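You operate a simulated robot arm through the tools that you are given. There is no shell and no other tool.

Carry out the task below with a simulated robot arm. There is one attempt and no reset: what you move stays moved.

Task
Count the white bottles on the top of the blue bench, then put as many of the black star knobs from the top of the blue bench on the green tray. Put one of the flat bottles from the top of the blue bench on the third shelf from the bottom of the blue rack. Count the tall bottles on the second shelf from the bottom of the blue rack, then put as many of the round bottles from the second shelf from the bottom of the blue rack on the bottom shelf of the teal rack. Put the yellow lamps box on top of the star wheel on the second shelf from the bottom of the orange rack. Pull the lower drawer of the blue bench open. Any order will do. Set down upright: flat bottle, round bottle, yellow lamps box.

It is judged by the outcome, as a careful person would: the job done as asked, and still so three seconds after it is handed in. It fails if anything else is knocked over, pushed out of place, dropped, spilled or broken.

Robot
A 7-joint arm with a fingered hand on a trunk, on a base that moves. Base frame: it is fixed to the floor where the robot stands at the start and does not move with it; the origin is under the middle of the robot, x ahead of it, y to its left, z up. Lengths are in mm, angles in degrees, forces in N, time in s.
It reaches about 1164 mm from its shoulder. Its first joint turns from -166.0 to 166.0 degrees. Places, roughly: black star knob (5x5x4 cm) [-3700, -800, 800]; bottom shelf of the teal rack [-6500, 1800, 300]; flat bottle [-4250, -1000, 750]; green tray [-3500, -1000, 750]; lower drawer of the blue bench [-4000, -600, 500]; round bottle [-5000, -750, 750]; star wheel [-6250, -500, 750]; tall bottle [-5000, -750, 750]; third shelf of the blue rack [-5000, -700, 1200]; white bottle [-3750, -1000, 750]; yellow lamps box [-6000, -750, 750]. Payload 4.7 kg.
The TCP is the grasp point between the finger pads, 36 mm short of the fingertips. In the tool frame z runs along the fingers and y along their closing line. The gripper opens to 120 mm; its body begins 42 mm behind the TCP. The gripper is a hand of 5 fingers: y runs from the thumb to the fingers, the wrist lies at [-18, -122, -210] in the tool frame.
Orientation is that of the tool frame in the base frame, as a unit quaternion [x, y, z, w]. With the fingers straight down and the wrist toward the robot, the tool's x, y and z point along [0, 1, 0], [1, 0, 0] and [0, 0, -1] of the base frame.

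Tools
- The arm moves only by the tool play_rows. Its argument "moves" is a list of rows, each a list of 2 entries, a list of its own where there are three numbers: the shift along the tool's x, y, z in units of 50 mm (1.0 is 50 mm), then the turn, a rotation vector about the tool's x, y, z in units of 6 degrees (1.0 is 6 degrees). In form: [[[x, y, z], [ax, ay, az]], ...]. A call has 1 to 20 rows; each row shifts and turns the commanded pose from where the row before left it, along the tool's axes as they then stand. A call with a number of a shift or a turn outside -1 to 1 is refused whole. Each row takes 0.2 s and may step no farther than 50 mm and 8.6 degrees from the row before; otherwise, the whole call is refused. A pose out of reach is approached as far as the arm can. The call stops where the force on the tool passes 40 N (or 10 N more than at its start, if that is more) or the arm is blocked; 0.2 s more then pass. In this call time passes only in rows, and 0.2 s behind the last. The reply holds the time, the measured pose of the TCP, the force on the tool along the base axes, the opening and the grip force, in the units named above and with some noise, with the torque about the TCP (base axes, N m) and any sound that the robot's microphone picked up.
- Cameras (640 x 400 px; columns grow to the right, rows downward): "scene" is now at [-236.9, 60.7, 1249.7]; the picture's right is [-0.19, -0.98, 0.00], its down [-0.21, 0.04, -0.98] and it looks along [0.96, -0.19, -0.21] (base axes); focal length 284 px, centre (320, 200). "wrist" rides on the gripper at [73, -91, -143] in the tool frame; the picture's right is [-0.80, 0.28, -0.53], its down [-0.53, -0.73, 0.42] and it looks along [-0.27, 0.62, 0.74] (tool axes); focal length 234 px, centre (320, 200). There is no depth. A picture from a camera that has moved, and an enlarged one, comes with that camera's place and axes in the base frame and with its lens.
- get_image(camera): a new picture of that camera. The clock stands still meanwhile.
- base_move(legs): drives the robot by 1 to 6 legs, each [ahead, turn to the left] in mm and degrees, along the robot's own axes; the way and the turn of a leg run together, so that a leg with both is an arc; at most 1500 mm and 180 degrees a leg. The arm and the cameras ride along, it lands a little off, and it stops where it bumps. It gives what a move gives.
- set_fingers(index, middle, ring, little, thumb_bend, thumb_turn): sets how far each is bent, from 0 (flat) to 1 (curled in); at 0.3 the hand is open as for a grip, at 0.7 the pads meet at the TCP. One left out holds its place. A second passes; each finger stops where it meets its share of the squeeze, and holds until it gets a number again. It is the only way to open and close the hand. It gives what a move gives, with no picture; readings hold the bend of each and the force on index, middle, ring, little, thumb and palm. thumb_turn goes from beside the hand (0) to across from the fingers (1), as for a grip.
- pan_tilt(pan, tilt): turns the head with the scene camera to pan (to the left, within 143 degrees either way) and tilt (down, from -29 to 69), counted from straight ahead of the robot. It gives what a move gives.
- inspect(camera, box): a new picture of the part [left, top, right, bottom] of that camera's present view, enlarged. The clock stands still meanwhile.
- job_done(): hands the job in; it is judged then, once.

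Places have to be worked out from the pictures, the camera data and where the tool is seen. Open the gripper and draw the arm clear of the work before you hand the job in, unless the task says otherwise.

The tools are called after "Request:" as a command line: name --argument value ..., lists and objects as JSON in quotes. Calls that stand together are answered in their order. play_rows: Moves the arm, as the interface text tells. Its arguments: {"type":"object","properties":{"moves":{"type":"array","items":{"type":"array"}}},"required":["moves"]} The other tools are called the same way: set_fingers (index, middle, ring, little, thumb_bend, thumb_turn) moves the fingers one by one; base_move (legs) drives the base; pan_tilt (pan, tilt) turns the head that bears the scene camera; get_image (camera) takes a picture; inspect (camera, box) takes an enlarged picture of a part of a camera's view; job_done () hands the job in.

At the start:

```text
time_s: 0.0
tool_pos: [653.1, -247.1, 1051.7]
tool_rot: [0.707, 0.708, 0.0, 0.0]
contact_force: [-0.8, 0.2, 0.3]
wrist_torque: [0.0, -0.02, 0.0]
finger_gap: 119.5
gripper_force: 0.1
shape: jaw
bend: [0.3, 0.3, 0.3, 0.3, 0.3, 0.98]
finger forces: [0.0, 0.0, 0.1, 0.0, 0.0, 0.0]
robot x, y, heading: [-2.3, 0.8, -0.2]
head pan, tilt (commanded): [-11.2, 12.2]
```

scene: 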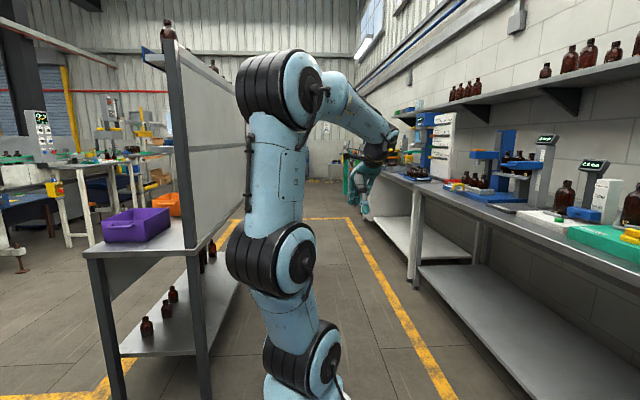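
wrist: 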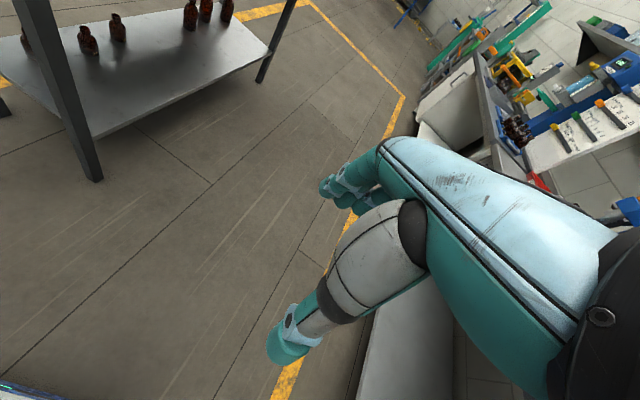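

The work lies behind the robot (negative x), while the pictures show the aisle ahead. I'll turn the head to look to the rear before driving.

Request:
pan_tilt --pan 140 --tilt 12

Request:
get_image --camera "scene"

Request:
pan_tilt --pan -140 --tilt 12

Request:
get_image --camera "scene"

```text
time_s: 2.4
tool_pos: [652.7, -246.7, 1051.8]
tool_rot: [0.707, 0.707, 0.0, 0.0]
contact_force: [0.2, -0.2, 0.3]
wrist_torque: [-0.01, 0.03, 0.0]
finger_gap: 119.5
gripper_force: 0.1
shape: jaw
bend: [0.3, 0.3, 0.3, 0.3, 0.3, 0.98]
finger forces: [0.0, 0.0, 0.1, 0.0, 0.0, 0.1]
robot x, y, heading: [2.2, 0.0, -0.0]
head pan, tilt (commanded): [140.0, 12.0]
```

```text
taken
camera scene: at [-399.8, 138.7, 1250.0], right [0.64, 0.77, 0.0], down [0.16, -0.13, -0.98], along [-0.75, 0.63, -0.21], focal length 284 px, centre (320, 200)
```

scene: 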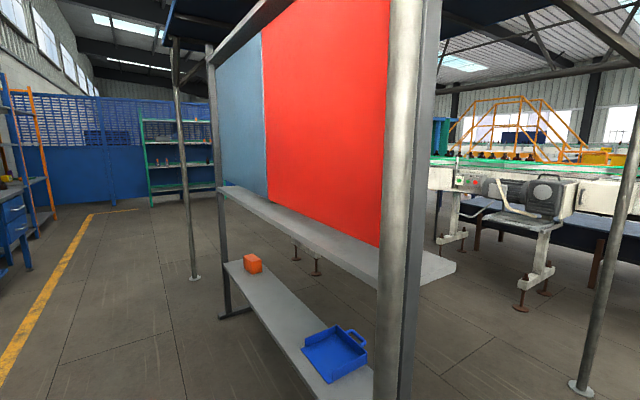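

```text
time_s: 6.2
tool_pos: [652.9, -246.7, 1051.0]
tool_rot: [0.708, 0.707, -0.001, 0.0]
contact_force: [0.0, 1.0, -0.1]
wrist_torque: [0.0, -0.03, -0.06]
finger_gap: 119.4
gripper_force: 0.1
shape: jaw
bend: [0.3, 0.3, 0.3, 0.3, 0.3, 0.98]
finger forces: [0.0, 0.0, 0.0, 0.1, 0.0, 0.0]
robot x, y, heading: [1.8, -2.6, 0.1]
head pan, tilt (commanded): [-140.0, 12.0]
```

```text
taken
camera scene: at [-399.8, 18.8, 1250.0], right [-0.64, 0.77, 0.0], down [0.16, 0.13, -0.98], along [-0.75, -0.63, -0.21], focal length 284 px, centre (320, 200)
```

scene: 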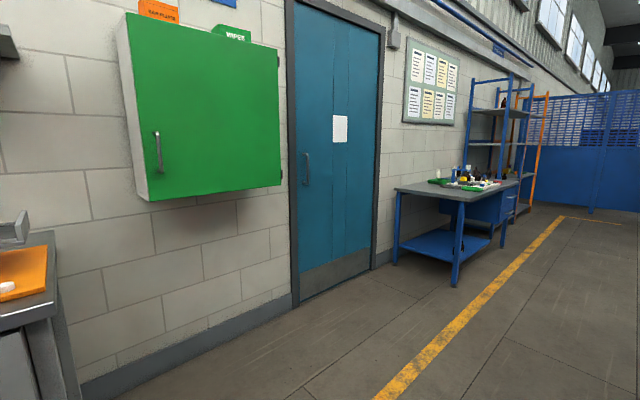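

The blue bench is on the right wall about 3 m behind, with a free aisle. I'll back up 1500 mm to clear the shelves, then turn right 180° where there is space.

Request:
base_move --legs '[[-1500, 0], [0, -90]]'

Request:
pan_tilt --pan 70 --tilt 15

Request:
get_image --camera "scene"

```text
time_s: 17.5
tool_pos: [-1777.4, -604.4, 1052.0]
tool_rot: [0.999, -0.036, 0.0, 0.0]
contact_force: [1.0, 0.6, 0.4]
wrist_torque: [-0.01, 0.0, -0.02]
finger_gap: 119.6
gripper_force: 0.0
shape: jaw
bend: [0.3, 0.3, 0.3, 0.3, 0.3, 0.98]
finger forces: [0.0, 0.0, 0.0, 0.0, 0.1, 0.1]
robot x, y, heading: [-1484.3, 29.9, -93.9]
head pan, tilt (commanded): [-140.0, 12.0]
```

```text
time_s: 20.5
tool_pos: [-1777.0, -604.3, 1051.6]
tool_rot: [0.999, -0.035, 0.0, 0.0]
contact_force: [-0.6, 0.1, 0.2]
wrist_torque: [0.0, 0.03, -0.03]
finger_gap: 119.6
gripper_force: 0.1
shape: jaw
bend: [0.3, 0.3, 0.3, 0.3, 0.3, 0.98]
finger forces: [0.1, 0.0, 0.0, 0.0, 0.0, 0.0]
robot x, y, heading: [-1482.9, 30.0, -93.9]
head pan, tilt (commanded): [70.0, 15.0]
```

```text
taken
camera scene: at [-1294.9, 313.3, 1245.1], right [-0.41, -0.91, 0.0], down [-0.24, 0.11, -0.97], along [0.88, -0.39, -0.26], focal length 284 px, centre (320, 200)
```

scene: 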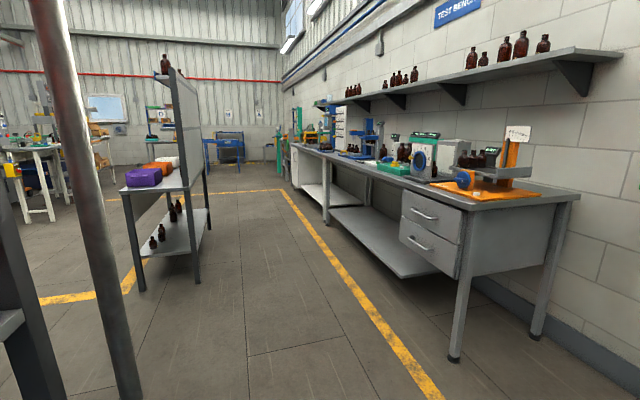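

The robot stands at (-1484, 30) with heading -94°. I'll turn on to heading -180 and drive up alongside the blue bench, then look at it.

Request:
base_move --legs '[[0, -83], [1400, 0]]'

Request:
pan_tilt --pan 45 --tilt 18

Request:
get_image --camera "scene"

Request:
pan_tilt --pan -30 --tilt 15

Request:
get_image --camera "scene"

```text
time_s: 31.0
tool_pos: [-3536.3, 177.2, 1051.1]
tool_rot: [0.722, -0.692, 0.0, 0.0]
contact_force: [-0.5, -0.2, 0.5]
wrist_torque: [0.0, 0.01, 0.0]
finger_gap: 119.4
gripper_force: 0.1
shape: jaw
bend: [0.3, 0.3, 0.3, 0.3, 0.3, 0.98]
finger forces: [0.0, 0.1, 0.1, 0.0, 0.0, 0.0]
robot x, y, heading: [-2876.4, -40.1, -177.5]
head pan, tilt (commanded): [70.0, 15.0]
```

```text
time_s: 31.9
tool_pos: [-3536.4, 178.3, 1051.2]
tool_rot: [0.723, -0.691, 0.0, 0.0]
contact_force: [0.8, -0.3, -0.5]
wrist_torque: [0.0, -0.02, 0.03]
finger_gap: 119.5
gripper_force: 0.1
shape: jaw
bend: [0.3, 0.3, 0.3, 0.3, 0.3, 0.98]
finger forces: [0.0, 0.0, 0.1, 0.0, 0.1, 0.1]
robot x, y, heading: [-2873.6, -40.4, -177.2]
head pan, tilt (commanded): [45.0, 18.0]
```

```text
taken
camera scene: at [-2601.7, -175.5, 1240.2], right [-0.74, 0.68, 0.0], down [0.21, 0.23, -0.95], along [-0.64, -0.7, -0.31], focal length 284 px, centre (320, 200)
```

scene: 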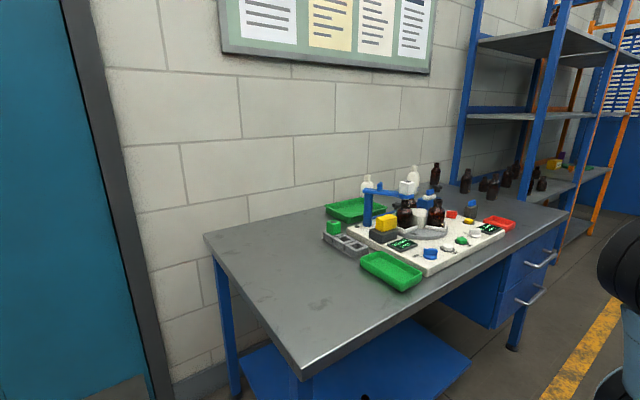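

```text
time_s: 33.3
tool_pos: [-3536.4, 178.5, 1052.9]
tool_rot: [0.722, -0.692, 0.0, 0.0]
contact_force: [0.6, 0.3, 0.2]
wrist_torque: [0.04, 0.0, -0.01]
finger_gap: 119.6
gripper_force: 0.1
shape: jaw
bend: [0.3, 0.3, 0.3, 0.3, 0.3, 0.98]
finger forces: [0.1, 0.0, 0.1, 0.0, 0.0, 0.0]
robot x, y, heading: [-2875.4, -38.6, -177.7]
head pan, tilt (commanded): [-30.0, 15.0]
```

```text
taken
camera scene: at [-2621.6, -63.6, 1245.1], right [0.46, 0.89, 0.0], down [0.23, -0.12, -0.97], along [-0.86, 0.45, -0.26], focal length 284 px, centre (320, 200)
```

scene: 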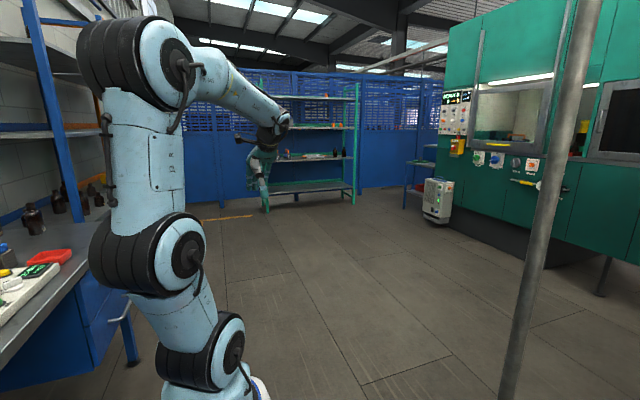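

The bench is in view with several small items. I'll zoom in on it for identification.

Request:
pan_tilt --pan 55 --tilt 22

Request:
inspect --camera "scene" --box '[340, 80, 560, 260]'

Request:
get_image --camera "scene"

```text
time_s: 34.9
tool_pos: [-3536.5, 178.3, 1051.1]
tool_rot: [0.722, -0.692, 0.0, 0.0]
contact_force: [-0.3, 0.3, 0.5]
wrist_torque: [0.0, 0.03, 0.0]
finger_gap: 119.6
gripper_force: 0.0
shape: jaw
bend: [0.3, 0.3, 0.3, 0.3, 0.3, 0.98]
finger forces: [0.0, 0.0, 0.1, 0.0, 0.0, 0.0]
robot x, y, heading: [-2871.9, -38.7, -177.5]
head pan, tilt (commanded): [55.0, 22.0]
```

```text
2.22 times, centred on (450, 170) of scene
camera zoom: at [-2588.7, -184.9, 1233.7], right [-0.84, 0.54, 0.0], down [0.2, 0.32, -0.93], along [-0.5, -0.78, -0.37], focal length 632 px, centre (31, 267)
```

zoom: 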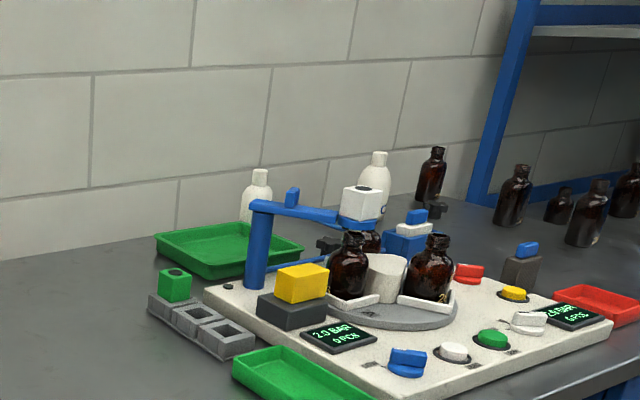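

```text
taken
camera scene: at [-2588.7, -184.9, 1233.7], right [-0.84, 0.54, 0.0], down [0.2, 0.32, -0.93], along [-0.5, -0.78, -0.37], focal length 284 px, centre (320, 200)
```

scene: 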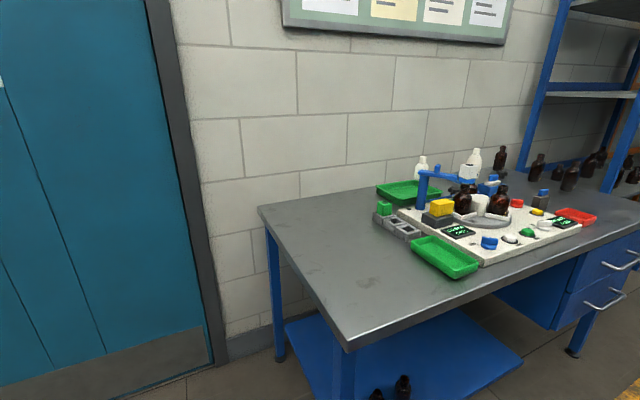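

Two white bottles are visible so far by the wall, two green trays (a back one near (-3620,-1010), a front one near (-3290,-590)), and small black knobs near the station. I'll retract and raise the arm slightly, then drive in front of the bench and face it for a closer look.

Request:
play_rows --moves '[[[0, -0.7, -0.7], [0, 0, 0]], [[0, -0.7, -0.7], [0, 0, 0]], [[0, -0.7, -0.7], [0, 0, 0]], [[0, -0.7, -0.7], [0, 0, 0]]]'

Request:
base_move --legs '[[750, 0], [0, 87]]'

Request:
pan_tilt --pan 0 --tilt 30

Request:
get_image --camera "scene"

Request:
get_image --camera "wrist"

```text
time_s: 35.9
tool_pos: [-3395.6, 179.9, 1189.8]
tool_rot: [0.723, -0.691, 0.0, 0.0]
contact_force: [-0.2, 0.6, -0.5]
wrist_torque: [-0.04, -0.06, 0.0]
finger_gap: 119.8
gripper_force: 0.0
shape: jaw
bend: [0.3, 0.3, 0.3, 0.3, 0.3, 0.98]
finger forces: [0.0, 0.1, 0.1, 0.0, 0.1, 0.1]
robot x, y, heading: [-2872.6, -42.1, -177.6]
head pan, tilt (commanded): [55.0, 22.0]
```

```text
time_s: 41.3
tool_pos: [-4184.6, 8.4, 1191.9]
tool_rot: [0.806, -0.592, -0.002, 0.0]
contact_force: [-0.2, 0.1, -0.8]
wrist_torque: [-0.02, -0.02, -0.01]
finger_gap: 119.8
gripper_force: 0.1
shape: jaw
bend: [0.3, 0.3, 0.3, 0.3, 0.3, 0.98]
finger forces: [0.0, 0.0, 0.0, 0.0, 0.0, 0.0]
robot x, y, heading: [-3626.9, -71.2, -163.0]
head pan, tilt (commanded): [55.0, 22.0]
stopped in leg 2: the robot was blocked; the commanded pose is now the measured one
```

```text
time_s: 42.5
tool_pos: [-4186.3, 8.5, 1193.1]
tool_rot: [0.806, -0.591, -0.004, -0.001]
contact_force: [0.3, 0.2, 0.0]
wrist_torque: [-0.01, -0.03, 0.05]
finger_gap: 119.7
gripper_force: 0.0
shape: jaw
bend: [0.3, 0.3, 0.3, 0.3, 0.3, 0.98]
finger forces: [0.0, 0.1, 0.1, 0.0, 0.0, 0.1]
robot x, y, heading: [-3626.7, -68.2, -163.0]
head pan, tilt (commanded): [0.0, 30.0]
```

```text
taken
camera scene: at [-3370.6, -75.5, 1220.9], right [-0.29, 0.96, 0.0], down [0.48, 0.15, -0.87], along [-0.83, -0.25, -0.5], focal length 284 px, centre (320, 200)
```

scene: 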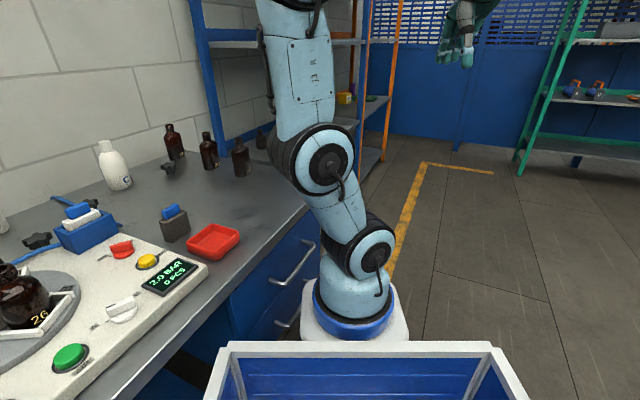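

```text
taken
camera wrist: at [-4075.4, -33.9, 1335.3], right [-0.51, 0.68, 0.53], down [0.54, 0.73, -0.42], along [-0.68, 0.07, -0.73], focal length 234 px, centre (320, 200)
```

wrist: 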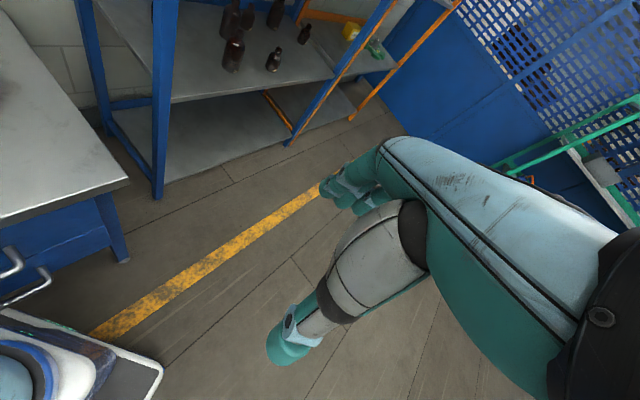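

The base is long and its corner met the bench while turning, so I need more room for turning. Before moving, I'll zoom in on the bench from this good viewpoint.

Request:
inspect --camera "scene" --box '[0, 110, 260, 280]'

Request:
pan_tilt --pan 45 --tilt 30

Request:
get_image --camera "scene"

Request:
inspect --camera "scene" --box '[160, 80, 480, 280]'

```text
2.35 times, centred on (130, 195) of scene
camera zoom: at [-3370.6, -75.5, 1220.9], right [-0.29, 0.96, 0.0], down [0.48, 0.15, -0.87], along [-0.83, -0.25, -0.5], focal length 669 px, centre (767, 212)
```

zoom: 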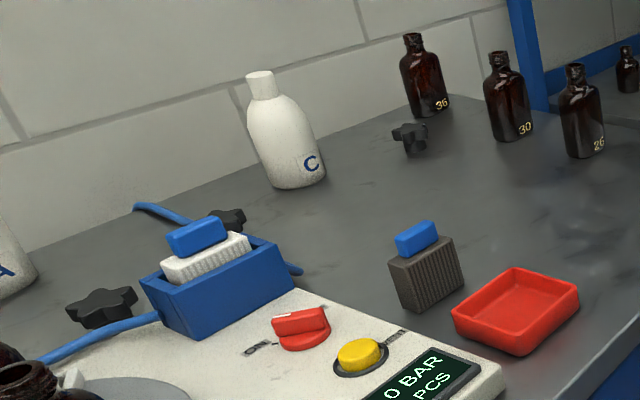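

```text
time_s: 43.6
tool_pos: [-4184.0, 8.1, 1192.9]
tool_rot: [0.807, -0.591, -0.003, 0.0]
contact_force: [-0.4, -0.2, 0.2]
wrist_torque: [-0.02, -0.01, 0.02]
finger_gap: 119.9
gripper_force: 0.0
shape: jaw
bend: [0.3, 0.3, 0.3, 0.3, 0.3, 0.98]
finger forces: [0.0, 0.0, 0.0, 0.0, 0.0, 0.1]
robot x, y, heading: [-3624.5, -67.5, -163.2]
head pan, tilt (commanded): [45.0, 30.0]
```

```text
taken
camera scene: at [-3326.7, -128.5, 1220.9], right [-0.88, 0.47, 0.0], down [0.24, 0.44, -0.87], along [-0.41, -0.76, -0.5], focal length 284 px, centre (320, 200)
```

scene: 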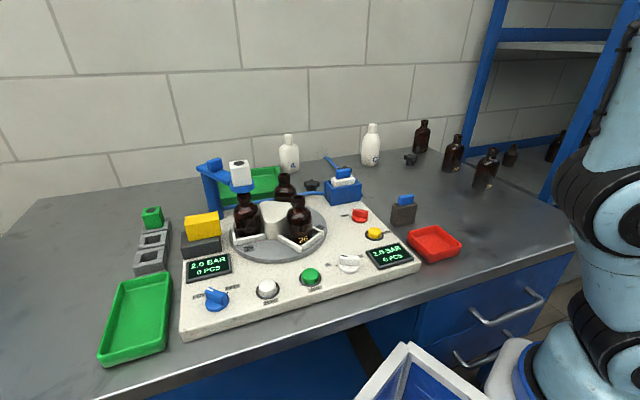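

```text
2.00 times, centred on (320, 180) of scene
camera zoom: at [-3326.7, -128.5, 1220.9], right [-0.88, 0.47, 0.0], down [0.24, 0.44, -0.87], along [-0.41, -0.76, -0.5], focal length 569 px, centre (320, 240)
```

zoom: 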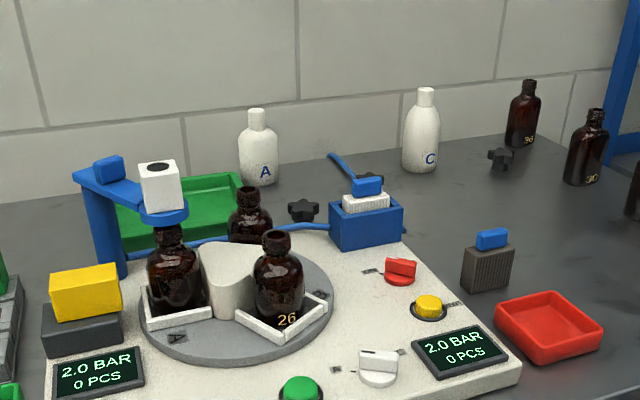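

Two white bottles (A and C) and three star knobs are visible on the bench; the back green tray is at about (-3540,-1060). Next I reverse clear of the bench, straighten, drive on and turn to face the bench from further out.

Request:
base_move --legs '[[-600, 0], [0, -17], [850, 0]]'

Request:
pan_tilt --pan 70 --tilt 25

Request:
get_image --camera "scene"

```text
time_s: 52.0
tool_pos: [-4391.4, 348.3, 1193.1]
tool_rot: [0.71, -0.704, -0.003, -0.001]
contact_force: [1.3, 0.2, -0.6]
wrist_torque: [0.0, -0.01, 0.03]
finger_gap: 119.8
gripper_force: 0.1
shape: jaw
bend: [0.3, 0.3, 0.3, 0.3, 0.3, 0.98]
finger forces: [0.1, 0.0, 0.0, 0.1, 0.0, 0.1]
robot x, y, heading: [-3878.9, 111.9, -180.1]
head pan, tilt (commanded): [45.0, 30.0]
```

```text
time_s: 52.9
tool_pos: [-4390.5, 348.7, 1192.7]
tool_rot: [0.71, -0.705, -0.003, -0.001]
contact_force: [-0.4, 0.9, 0.0]
wrist_torque: [0.02, -0.01, 0.01]
finger_gap: 119.8
gripper_force: 0.0
shape: jaw
bend: [0.3, 0.3, 0.3, 0.3, 0.3, 0.98]
finger forces: [0.1, 0.0, 0.0, 0.0, 0.0, 0.0]
robot x, y, heading: [-3878.1, 114.3, -179.7]
head pan, tilt (commanded): [70.0, 25.0]
```

```text
taken
camera scene: at [-3576.5, -55.5, 1228.9], right [-0.94, 0.34, 0.0], down [0.14, 0.4, -0.91], along [-0.31, -0.85, -0.42], focal length 284 px, centre (320, 200)
```

scene: 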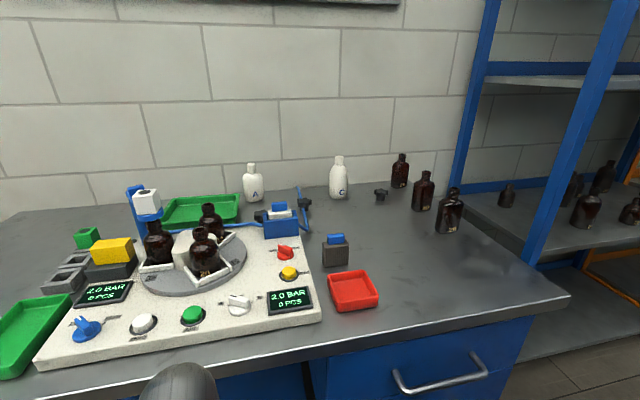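

Good view of bench and rack. I'll zoom in on the bottles on the bench and the rack shelf.

Request:
inspect --camera "scene" --box '[320, 130, 480, 240]'

Request:
inspect --camera "scene" --box '[480, 120, 640, 240]'

Request:
inspect --camera "scene" --box '[110, 150, 330, 300]'

```text
3.64 times, centred on (400, 185) of scene
camera zoom: at [-3576.5, -55.5, 1228.9], right [-0.94, 0.34, 0.0], down [0.14, 0.4, -0.91], along [-0.31, -0.85, -0.42], focal length 1034 px, centre (29, 254)
```

zoom: 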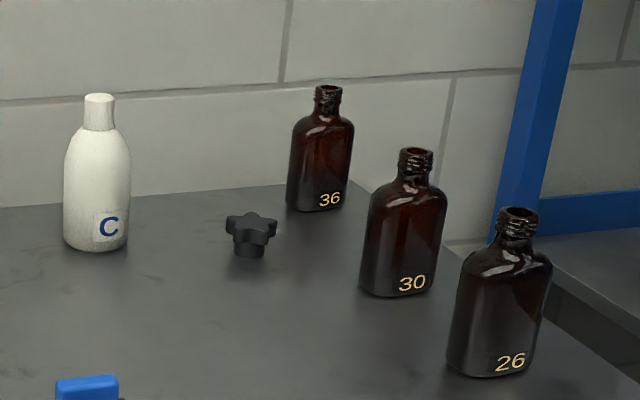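

```text
3.33 times, centred on (560, 180) of scene
camera zoom: at [-3576.5, -55.5, 1228.9], right [-0.94, 0.34, 0.0], down [0.14, 0.4, -0.91], along [-0.31, -0.85, -0.42], focal length 948 px, centre (-480, 267)
```

zoom: 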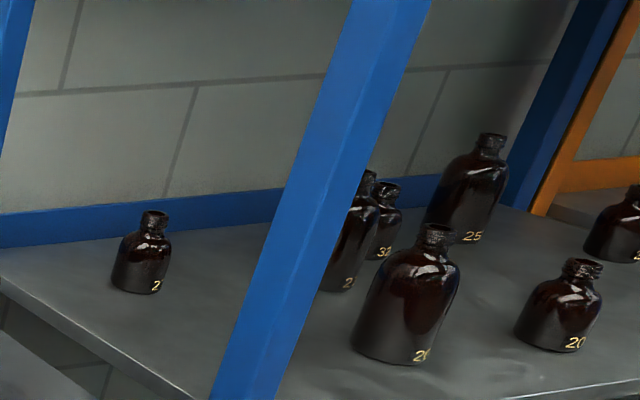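

```text
2.67 times, centred on (220, 225) of scene
camera zoom: at [-3576.5, -55.5, 1228.9], right [-0.94, 0.34, 0.0], down [0.14, 0.4, -0.91], along [-0.31, -0.85, -0.42], focal length 758 px, centre (587, 133)
```

zoom: 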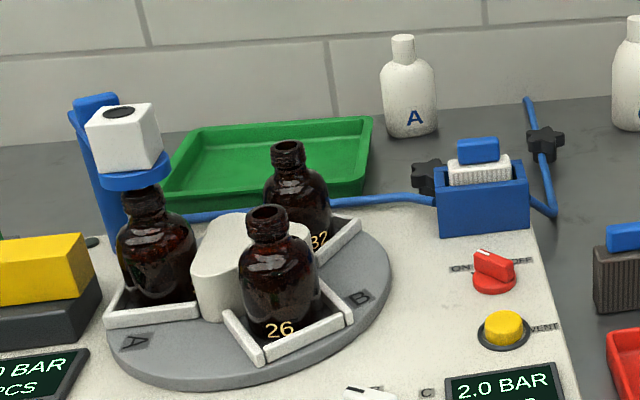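

The three flat bottles (36, 30, 26), three star knobs and two white bottles are clear. I'll now turn to face the bench and move up to it.

Request:
base_move --legs '[[0, 89], [110, 0]]'

Request:
pan_tilt --pan 0 --tilt 25

Request:
get_image --camera "scene"

Request:
get_image --camera "wrist"

```text
time_s: 57.7
tool_pos: [-4132.8, -438.5, 1191.1]
tool_rot: [1.0, -0.015, 0.0, 0.001]
contact_force: [-0.5, 0.1, -0.5]
wrist_torque: [0.01, 0.0, 0.01]
finger_gap: 119.9
gripper_force: 0.0
shape: jaw
bend: [0.3, 0.3, 0.3, 0.3, 0.3, 0.98]
finger forces: [0.1, 0.1, 0.1, 0.0, 0.1, 0.0]
robot x, y, heading: [-3872.4, 67.5, -92.4]
head pan, tilt (commanded): [70.0, 25.0]
stopped in leg 2: the robot was blocked; the commanded pose is now the measured one
```

```text
time_s: 59.1
tool_pos: [-4132.7, -439.6, 1190.1]
tool_rot: [1.0, -0.015, 0.0, 0.001]
contact_force: [0.2, 0.6, -0.6]
wrist_torque: [0.03, -0.01, 0.06]
finger_gap: 120.1
gripper_force: 0.1
shape: jaw
bend: [0.3, 0.3, 0.3, 0.3, 0.3, 0.98]
finger forces: [0.0, 0.0, 0.0, 0.1, 0.0, 0.1]
robot x, y, heading: [-3870.5, 65.5, -92.1]
head pan, tilt (commanded): [0.0, 25.0]
```

```text
taken
camera scene: at [-3782.8, 298.4, 1228.9], right [-1.0, 0.04, 0.0], down [0.02, 0.42, -0.91], along [-0.04, -0.91, -0.42], focal length 284 px, centre (320, 200)
```

scene: 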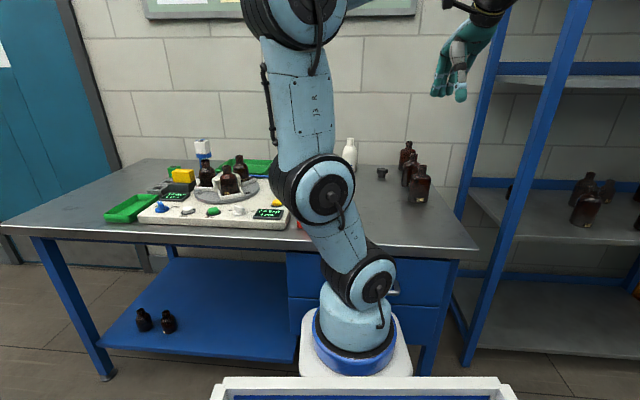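

```text
taken
camera wrist: at [-4057.0, -350.7, 1333.8], right [-0.81, -0.25, 0.53], down [-0.51, 0.75, -0.43], along [-0.29, -0.61, -0.74], focal length 234 px, centre (320, 200)
```

wrist: 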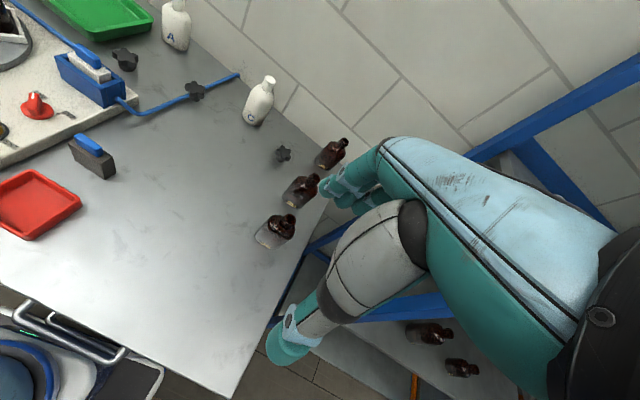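

The whole room is turned about 8° in the base frame, and triangulating puts the bench top near z≈790, knob 3 at about (-4101,-859), knob 1 at (-3669,-837) and the back green tray near (-3490,-1020), which matches the hint. I'll yaw the hand 20° and move it above knob 3 at a safe height to look.

Request:
play_rows --moves '[[[0, 0, 0], [0, 0, 0.833]], [[0, 0, 0], [0, 0, 0.833]], [[0, 0, 0], [0, 0, 0.833]], [[0, 0, 0], [0, 0, 0.833]], [[0.41, 0.84, 0.31], [0, 0, 0]], [[0.41, 0.84, 0.31], [0, 0, 0]], [[0.41, 0.84, 0.31], [0, 0, 0]], [[0.41, 0.84, 0.31], [0, 0, 0]], [[0.41, 0.84, 0.31], [0, 0, 0]], [[0.41, 0.84, 0.31], [0, 0, 0]], [[0.41, 0.84, 0.31], [0, 0, 0]], [[0.41, 0.84, 0.31], [0, 0, 0]]]'

Request:
get_image --camera "wrist"

Request:
get_image --camera "scene"

```text
time_s: 61.7
tool_pos: [-4105.8, -811.9, 1068.3]
tool_rot: [0.982, -0.189, 0.0, 0.002]
contact_force: [0.2, -0.7, 1.8]
wrist_torque: [-0.02, 0.03, -0.02]
finger_gap: 119.8
gripper_force: 0.1
shape: jaw
bend: [0.3, 0.3, 0.3, 0.3, 0.3, 0.98]
finger forces: [0.1, 0.1, 0.0, 0.0, 0.0, 0.1]
robot x, y, heading: [-3873.7, 64.7, -92.3]
head pan, tilt (commanded): [0.0, 25.0]
```

```text
taken
camera wrist: at [-4003.8, -754.7, 1210.9], right [-0.85, 0.04, 0.53], down [-0.22, 0.88, -0.43], along [-0.48, -0.48, -0.74], focal length 234 px, centre (320, 200)
```

wrist: 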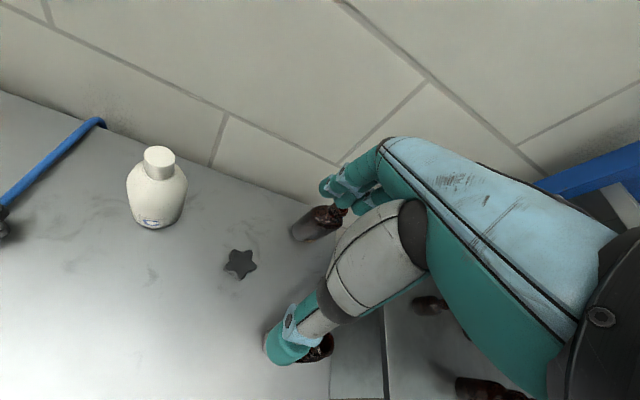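

```text
taken
camera scene: at [-3782.9, 298.7, 1228.8], right [-1.0, 0.04, 0.0], down [0.02, 0.42, -0.91], along [-0.04, -0.91, -0.42], focal length 284 px, centre (320, 200)
```

scene: 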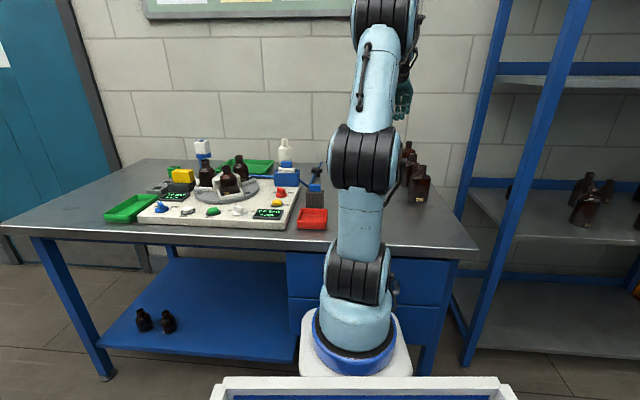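

Knob 3 is seen star-side up at about (-4097,-852). I'll move down over it to z≈930 and look again.

Request:
play_rows --moves '[[[0.155, 0.227, 0.92], [0, 0, 0]], [[0.155, 0.227, 0.92], [0, 0, 0]], [[0.155, 0.227, 0.92], [0, 0, 0]]]'

Request:
get_image --camera "wrist"

```text
time_s: 62.5
tool_pos: [-4097.5, -852.5, 930.0]
tool_rot: [0.982, -0.19, 0.0, 0.002]
contact_force: [-0.1, 0.9, 1.5]
wrist_torque: [0.01, 0.01, 0.01]
finger_gap: 120.0
gripper_force: 0.0
shape: jaw
bend: [0.3, 0.3, 0.3, 0.3, 0.3, 0.98]
finger forces: [0.0, 0.1, 0.1, 0.1, 0.1, 0.0]
robot x, y, heading: [-3873.0, 66.5, -92.3]
head pan, tilt (commanded): [0.0, 25.0]
```

```text
taken
camera wrist: at [-3996.9, -794.1, 1072.9], right [-0.85, 0.04, 0.53], down [-0.22, 0.88, -0.43], along [-0.48, -0.48, -0.73], focal length 234 px, centre (320, 200)
```

wrist: 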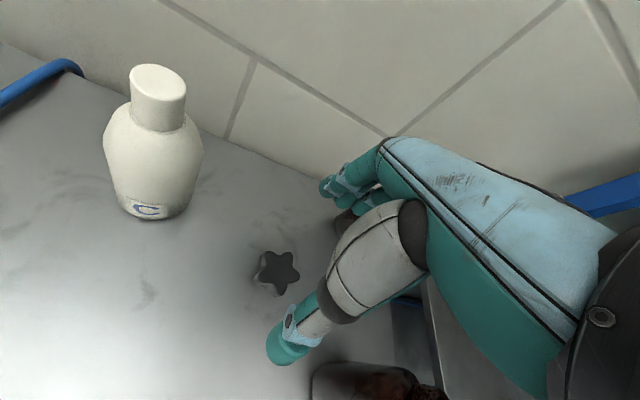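

The hand is centred over the knob at (-4099,-852). I'll descend to about z=834, watching the force.

Request:
play_rows --moves '[[[0, 0, 0.8], [0, 0, 0]], [[0, 0, 0.8], [0, 0, 0]], [[0, 0, 0.3], [0, 0, 0]]]'

Request:
get_image --camera "wrist"

```text
time_s: 63.3
tool_pos: [-4097.1, -851.4, 835.5]
tool_rot: [0.982, -0.189, 0.0, 0.002]
contact_force: [0.5, 1.2, 6.5]
wrist_torque: [-0.45, 0.21, -0.04]
finger_gap: 119.7
gripper_force: 0.0
shape: jaw
bend: [0.3, 0.3, 0.3, 0.3, 0.3, 0.98]
finger forces: [0.0, 7.6, 0.1, 0.1, 0.0, 0.0]
robot x, y, heading: [-3871.0, 63.7, -92.2]
head pan, tilt (commanded): [0.0, 25.0]
```

```text
taken
camera wrist: at [-3996.2, -793.7, 978.6], right [-0.85, 0.04, 0.53], down [-0.22, 0.88, -0.43], along [-0.48, -0.48, -0.73], focal length 234 px, centre (320, 200)
```

wrist: 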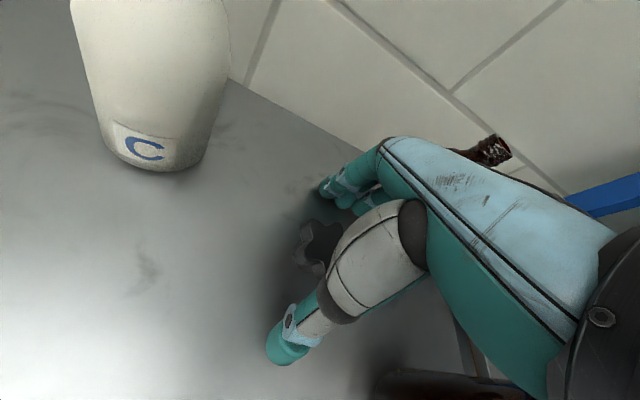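

The middle fingertip just touches the bench (so bench top ≈ 799) and the knob sits between thumb and fingers. I'll lift 5 mm and close the hand.

Request:
play_rows --moves '[[[0, 0, -0.1], [0, 0, 0]]]'

Request:
set_fingers --index 0.7 --middle 0.7 --ring 0.7 --little 0.7 --thumb_bend 0.7

Request:
get_image --camera "wrist"

```text
time_s: 63.7
tool_pos: [-4097.2, -852.5, 838.2]
tool_rot: [0.982, -0.189, -0.001, 0.001]
contact_force: [0.4, 0.2, 0.3]
wrist_torque: [-0.04, -0.01, 0.04]
finger_gap: 120.0
gripper_force: 0.0
shape: jaw
bend: [0.3, 0.3, 0.3, 0.3, 0.3, 0.98]
finger forces: [0.1, 0.1, 0.0, 0.0, 0.0, 0.0]
robot x, y, heading: [-3875.1, 66.1, -92.3]
head pan, tilt (commanded): [0.0, 25.0]
```

```text
time_s: 64.7
tool_pos: [-4097.0, -851.5, 839.1]
tool_rot: [0.982, -0.189, 0.0, 0.002]
contact_force: [-0.7, -2.7, 9.1]
wrist_torque: [-0.31, 0.13, 0.04]
finger_gap: 37.4
gripper_force: 18.2
shape: fingers
bend: [0.59, 0.64, 0.7, 0.7, 0.6, 0.96]
finger forces: [10.1, 11.6, 0.0, 0.0, 14.8, 0.0]
robot x, y, heading: [-3874.5, 69.1, -92.3]
head pan, tilt (commanded): [0.0, 25.0]
```

```text
taken
camera wrist: at [-3995.2, -794.0, 982.8], right [-0.85, 0.04, 0.53], down [-0.22, 0.88, -0.43], along [-0.48, -0.48, -0.74], focal length 234 px, centre (320, 200)
```

wrist: 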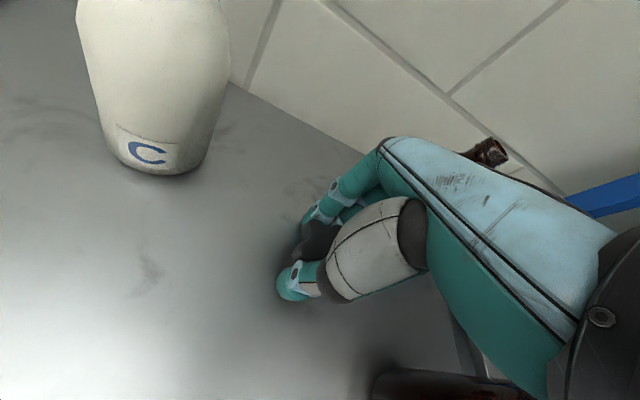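

Index, middle and thumb hold the knob (gap 37 mm, 18 N). I'll lift it 200 mm straight up and check.

Request:
play_rows --moves '[[[0, 0, -0.5], [0, 0, 0]], [[0, 0, -0.8], [0, 0, 0]], [[0, 0, -0.9], [0, 0, 0]], [[0, 0, -0.9], [0, 0, 0]], [[0, 0, -0.9], [0, 0, 0]]]'

Request:
get_image --camera "wrist"

Request:
get_image --camera "scene"

```text
time_s: 65.9
tool_pos: [-4096.2, -852.6, 1037.1]
tool_rot: [0.982, -0.189, 0.0, -0.001]
contact_force: [-0.3, -0.9, -1.9]
wrist_torque: [0.05, -0.03, 0.02]
finger_gap: 37.4
gripper_force: 14.2
shape: fingers
bend: [0.59, 0.65, 0.7, 0.7, 0.6, 0.96]
finger forces: [7.6, 5.5, 0.1, 0.1, 15.1, 0.1]
robot x, y, heading: [-3874.9, 65.3, -92.4]
head pan, tilt (commanded): [0.0, 25.0]
```

```text
taken
camera wrist: at [-3995.0, -795.2, 1180.9], right [-0.85, 0.04, 0.52], down [-0.22, 0.88, -0.42], along [-0.48, -0.48, -0.74], focal length 234 px, centre (320, 200)
```

wrist: 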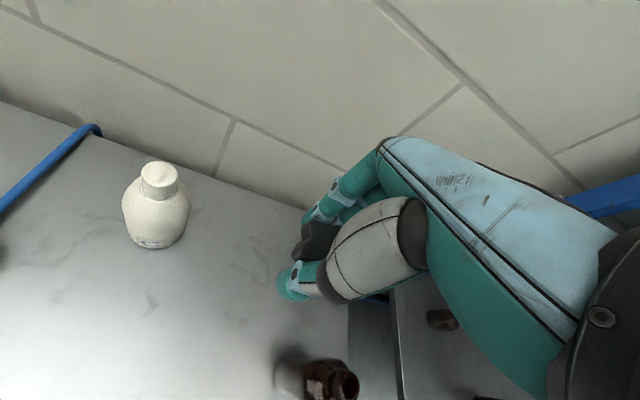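

```text
taken
camera scene: at [-3783.1, 298.0, 1228.9], right [-1.0, 0.04, 0.0], down [0.02, 0.42, -0.91], along [-0.04, -0.91, -0.42], focal length 284 px, centre (320, 200)
```

scene: 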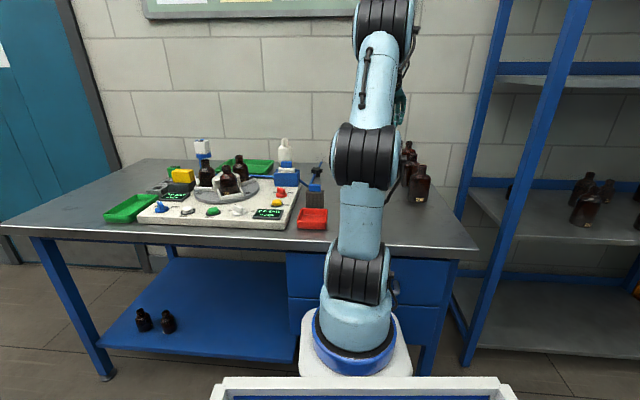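

The knob is held. Now I rotate the hand back and carry it high over the bench to above the back green tray.

Request:
play_rows --moves '[[[0, 0, -0.25], [0, 0, -0.917]], [[0, 0, -0.25], [0, 0, -0.917]], [[0, 0, -0.25], [0, 0, -0.917]], [[0, 0, -0.25], [0, 0, -0.917]], [[0, 0, -0.25], [0, 0, -0.917]], [[0, 0, -0.25], [0, 0, -0.917]]]'

Request:
play_rows --moves '[[[0.9, 0.34, 0], [0, 0, 0]], [[0.9, 0.34, 0], [0, 0, 0]], [[0.9, 0.34, 0], [0, 0, 0]], [[0.9, 0.34, 0], [0, 0, 0]], [[0.9, 0.34, 0], [0, 0, 0]], [[0.9, 0.34, 0], [0, 0, 0]], [[0.9, 0.34, 0], [0, 0, 0]], [[0.9, 0.34, 0], [0, 0, 0]], [[0.9, 0.34, 0], [0, 0, 0]], [[0.9, 0.34, 0], [0, 0, 0]], [[0.9, 0.34, 0], [0, 0, 0]], [[0.9, 0.34, 0], [0, 0, 0]]]'

Request:
get_image --camera "wrist"

Request:
get_image --camera "scene"

```text
time_s: 67.3
tool_pos: [-4097.5, -853.1, 1113.9]
tool_rot: [0.995, 0.099, 0.0, 0.001]
contact_force: [0.2, 0.2, -0.7]
wrist_torque: [0.03, -0.05, 0.01]
finger_gap: 37.3
gripper_force: 13.5
shape: fingers
bend: [0.59, 0.65, 0.7, 0.7, 0.6, 0.96]
finger forces: [7.5, 5.7, 0.0, 0.0, 15.0, 0.0]
robot x, y, heading: [-3873.3, 65.2, -92.4]
head pan, tilt (commanded): [0.0, 25.0]
```

```text
time_s: 69.9
tool_pos: [-3526.9, -947.1, 1113.8]
tool_rot: [0.995, 0.096, 0.0, 0.001]
contact_force: [-0.6, -0.1, 0.6]
wrist_torque: [0.02, -0.04, -0.01]
finger_gap: 37.1
gripper_force: 13.7
shape: fingers
bend: [0.59, 0.65, 0.7, 0.7, 0.6, 0.96]
finger forces: [7.6, 5.5, 0.0, 0.0, 14.6, 0.0]
robot x, y, heading: [-3874.7, 63.3, -92.4]
head pan, tilt (commanded): [0.0, 25.0]
```

```text
taken
camera wrist: at [-3472.5, -843.8, 1256.4], right [-0.73, -0.43, 0.53], down [-0.66, 0.62, -0.42], along [-0.14, -0.66, -0.74], focal length 234 px, centre (320, 200)
```

wrist: 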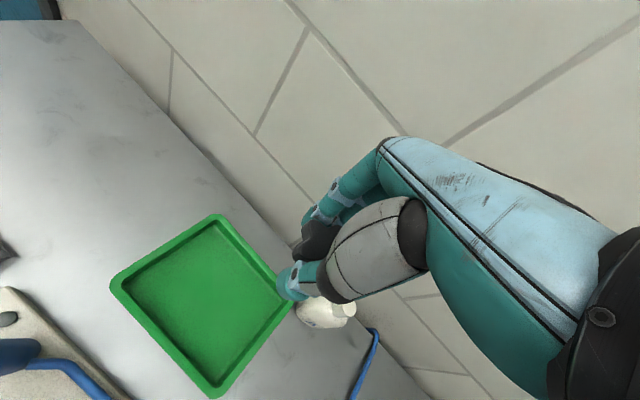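

```text
taken
camera scene: at [-3783.0, 298.3, 1228.9], right [-1.0, 0.04, 0.0], down [0.02, 0.42, -0.91], along [-0.04, -0.91, -0.42], focal length 284 px, centre (320, 200)
```

scene: 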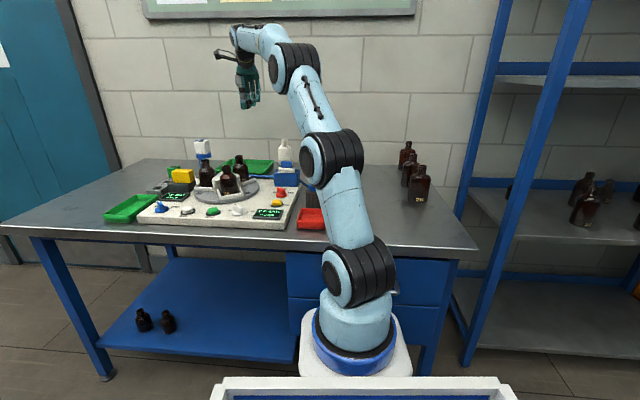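

The tray lies with its centre near (-3504,-923), about 220×165 mm. I'll position the knob over its +x half and lower toward z≈860.

Request:
play_rows --moves '[[[0.77, -0.02, 0], [0, 0, 0]], [[0.77, -0.02, 0.5], [0, 0, 0]], [[0, 0, 0.9], [0, 0, 0]], [[0, 0, 0.9], [0, 0, 0]], [[0, 0, 0.9], [0, 0, 0]], [[0, 0, 0.9], [0, 0, 0]], [[0, 0, 0.7], [0, 0, 0]]]'

Request:
get_image --camera "wrist"

Request:
inspect --camera "scene" --box '[140, 60, 340, 220]'

```text
time_s: 71.5
tool_pos: [-3448.8, -930.7, 874.3]
tool_rot: [0.995, 0.098, 0.0, 0.001]
contact_force: [0.2, 0.0, 0.9]
wrist_torque: [-0.01, 0.04, -0.01]
finger_gap: 37.1
gripper_force: 13.7
shape: fingers
bend: [0.6, 0.65, 0.7, 0.7, 0.6, 0.96]
finger forces: [7.6, 5.6, 0.0, 0.0, 14.5, 0.0]
robot x, y, heading: [-3872.1, 65.1, -92.5]
head pan, tilt (commanded): [0.0, 25.0]
```

```text
taken
camera wrist: at [-3395.1, -826.9, 1017.9], right [-0.73, -0.43, 0.53], down [-0.66, 0.61, -0.43], along [-0.14, -0.66, -0.74], focal length 234 px, centre (320, 200)
```

wrist: 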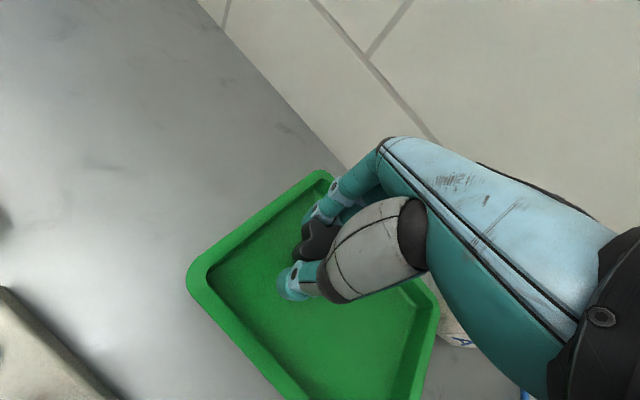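

```text
2.50 times, centred on (240, 140) of scene
camera zoom: at [-3783.0, 298.5, 1228.8], right [-1.0, 0.04, 0.0], down [0.02, 0.42, -0.91], along [-0.04, -0.91, -0.42], focal length 711 px, centre (520, 350)
```

zoom: 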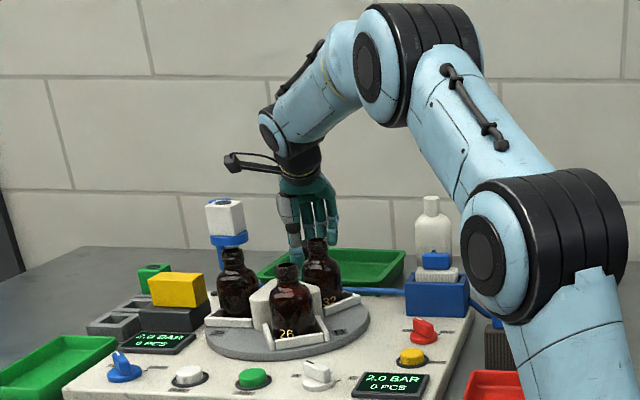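

The knob is over the tray's interior. I'll lower another ~30 mm slowly until it touches.

Request:
play_rows --moves '[[[0, 0, 0.3], [0, 0, 0]], [[0, 0, 0.2], [0, 0, 0]], [[0, 0, 0.1], [0, 0, 0]]]'

Request:
inspect --camera "wrist" --box '[180, 120, 440, 400]'

```text
time_s: 72.3
tool_pos: [-3450.8, -931.8, 848.3]
tool_rot: [0.995, 0.097, 0.0, 0.003]
contact_force: [-0.5, 0.6, 10.6]
wrist_torque: [-0.12, 0.0, -0.01]
finger_gap: 36.9
gripper_force: 19.8
shape: fingers
bend: [0.6, 0.65, 0.7, 0.7, 0.6, 0.96]
finger forces: [12.6, 10.3, 0.0, 0.1, 17.2, 0.0]
robot x, y, heading: [-3875.8, 64.7, -92.2]
head pan, tilt (commanded): [0.0, 25.0]
```

```text
1.43 times, centred on (310, 260) of wrist
camera zoom: at [-3396.2, -827.3, 990.3], right [-0.74, -0.43, 0.53], down [-0.66, 0.61, -0.43], along [-0.14, -0.66, -0.73], focal length 334 px, centre (334, 114)
```

zoom: 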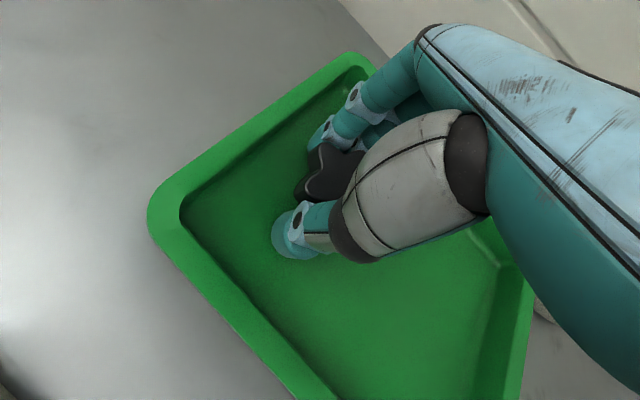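

Contact of about 10 N shows the knob resting on the tray floor. I'll open the hand partially and lift off.

Request:
set_fingers --index 0.46 --middle 0.46 --ring 0.5 --little 0.5 --thumb_bend 0.46

Request:
get_image --camera "wrist"

```text
time_s: 73.3
tool_pos: [-3450.0, -931.2, 847.1]
tool_rot: [0.995, 0.097, 0.001, 0.001]
contact_force: [0.2, 6.5, 20.1]
wrist_torque: [-0.64, -0.19, 0.04]
finger_gap: 73.8
gripper_force: 10.7
shape: fingers
bend: [0.47, 0.49, 0.5, 0.5, 0.46, 0.97]
finger forces: [8.9, 11.4, 0.0, 0.0, 0.2, 0.0]
robot x, y, heading: [-3874.4, 62.3, -92.2]
head pan, tilt (commanded): [0.0, 25.0]
```

```text
taken
camera wrist: at [-3396.2, -826.6, 989.9], right [-0.73, -0.43, 0.53], down [-0.66, 0.61, -0.43], along [-0.14, -0.66, -0.73], focal length 234 px, centre (320, 200)
```

wrist: 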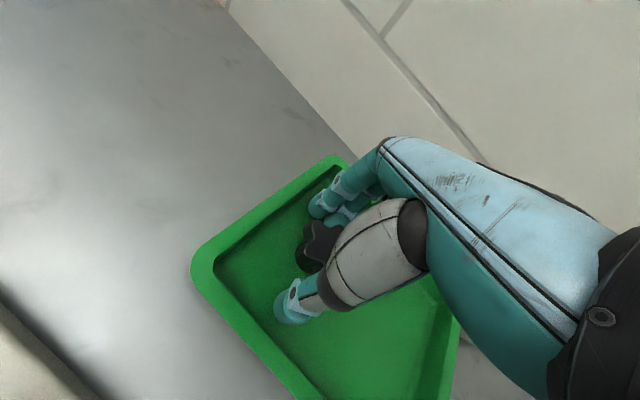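

The knob is released and stands on the tray; the fingertips press lightly on the tray floor. I'll lift straight up and look.

Request:
play_rows --moves '[[[0, 0, -0.3], [0, 0, 0]], [[0, 0, -0.5], [0, 0, 0]], [[0, 0, -0.9], [0, 0, 0]], [[0, 0, -0.9], [0, 0, 0]], [[0, 0, -0.9], [0, 0, 0]], [[0, 0, -0.9], [0, 0, 0]], [[0, 0, -0.9], [0, 0, 0]]]'

Request:
get_image --camera "wrist"

Request:
inspect --camera "scene" --box '[140, 120, 340, 240]'

```text
time_s: 74.9
tool_pos: [-3447.4, -930.0, 1106.2]
tool_rot: [0.995, 0.097, 0.0, -0.001]
contact_force: [0.8, -0.5, -0.2]
wrist_torque: [0.01, 0.04, -0.02]
finger_gap: 75.0
gripper_force: 0.1
shape: fingers
bend: [0.46, 0.46, 0.5, 0.5, 0.46, 0.97]
finger forces: [0.0, 0.1, 0.0, 0.1, 0.0, 0.1]
robot x, y, heading: [-3873.8, 62.9, -92.2]
head pan, tilt (commanded): [0.0, 25.0]
```

```text
taken
camera wrist: at [-3395.0, -827.4, 1250.9], right [-0.73, -0.43, 0.53], down [-0.67, 0.62, -0.42], along [-0.14, -0.66, -0.74], focal length 234 px, centre (320, 200)
```

wrist: 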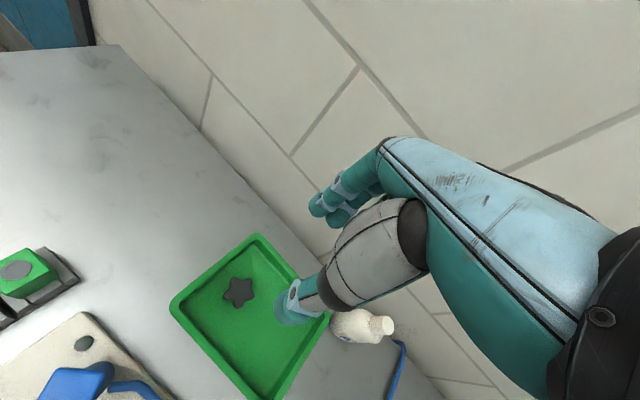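

```text
3.20 times, centred on (240, 180) of scene
camera zoom: at [-3782.7, 298.1, 1228.9], right [-1.0, 0.04, 0.0], down [0.02, 0.42, -0.91], along [-0.04, -0.91, -0.42], focal length 910 px, centre (576, 264)
```

zoom: 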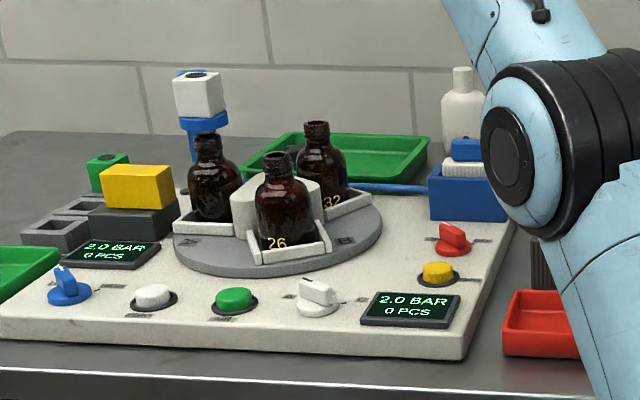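

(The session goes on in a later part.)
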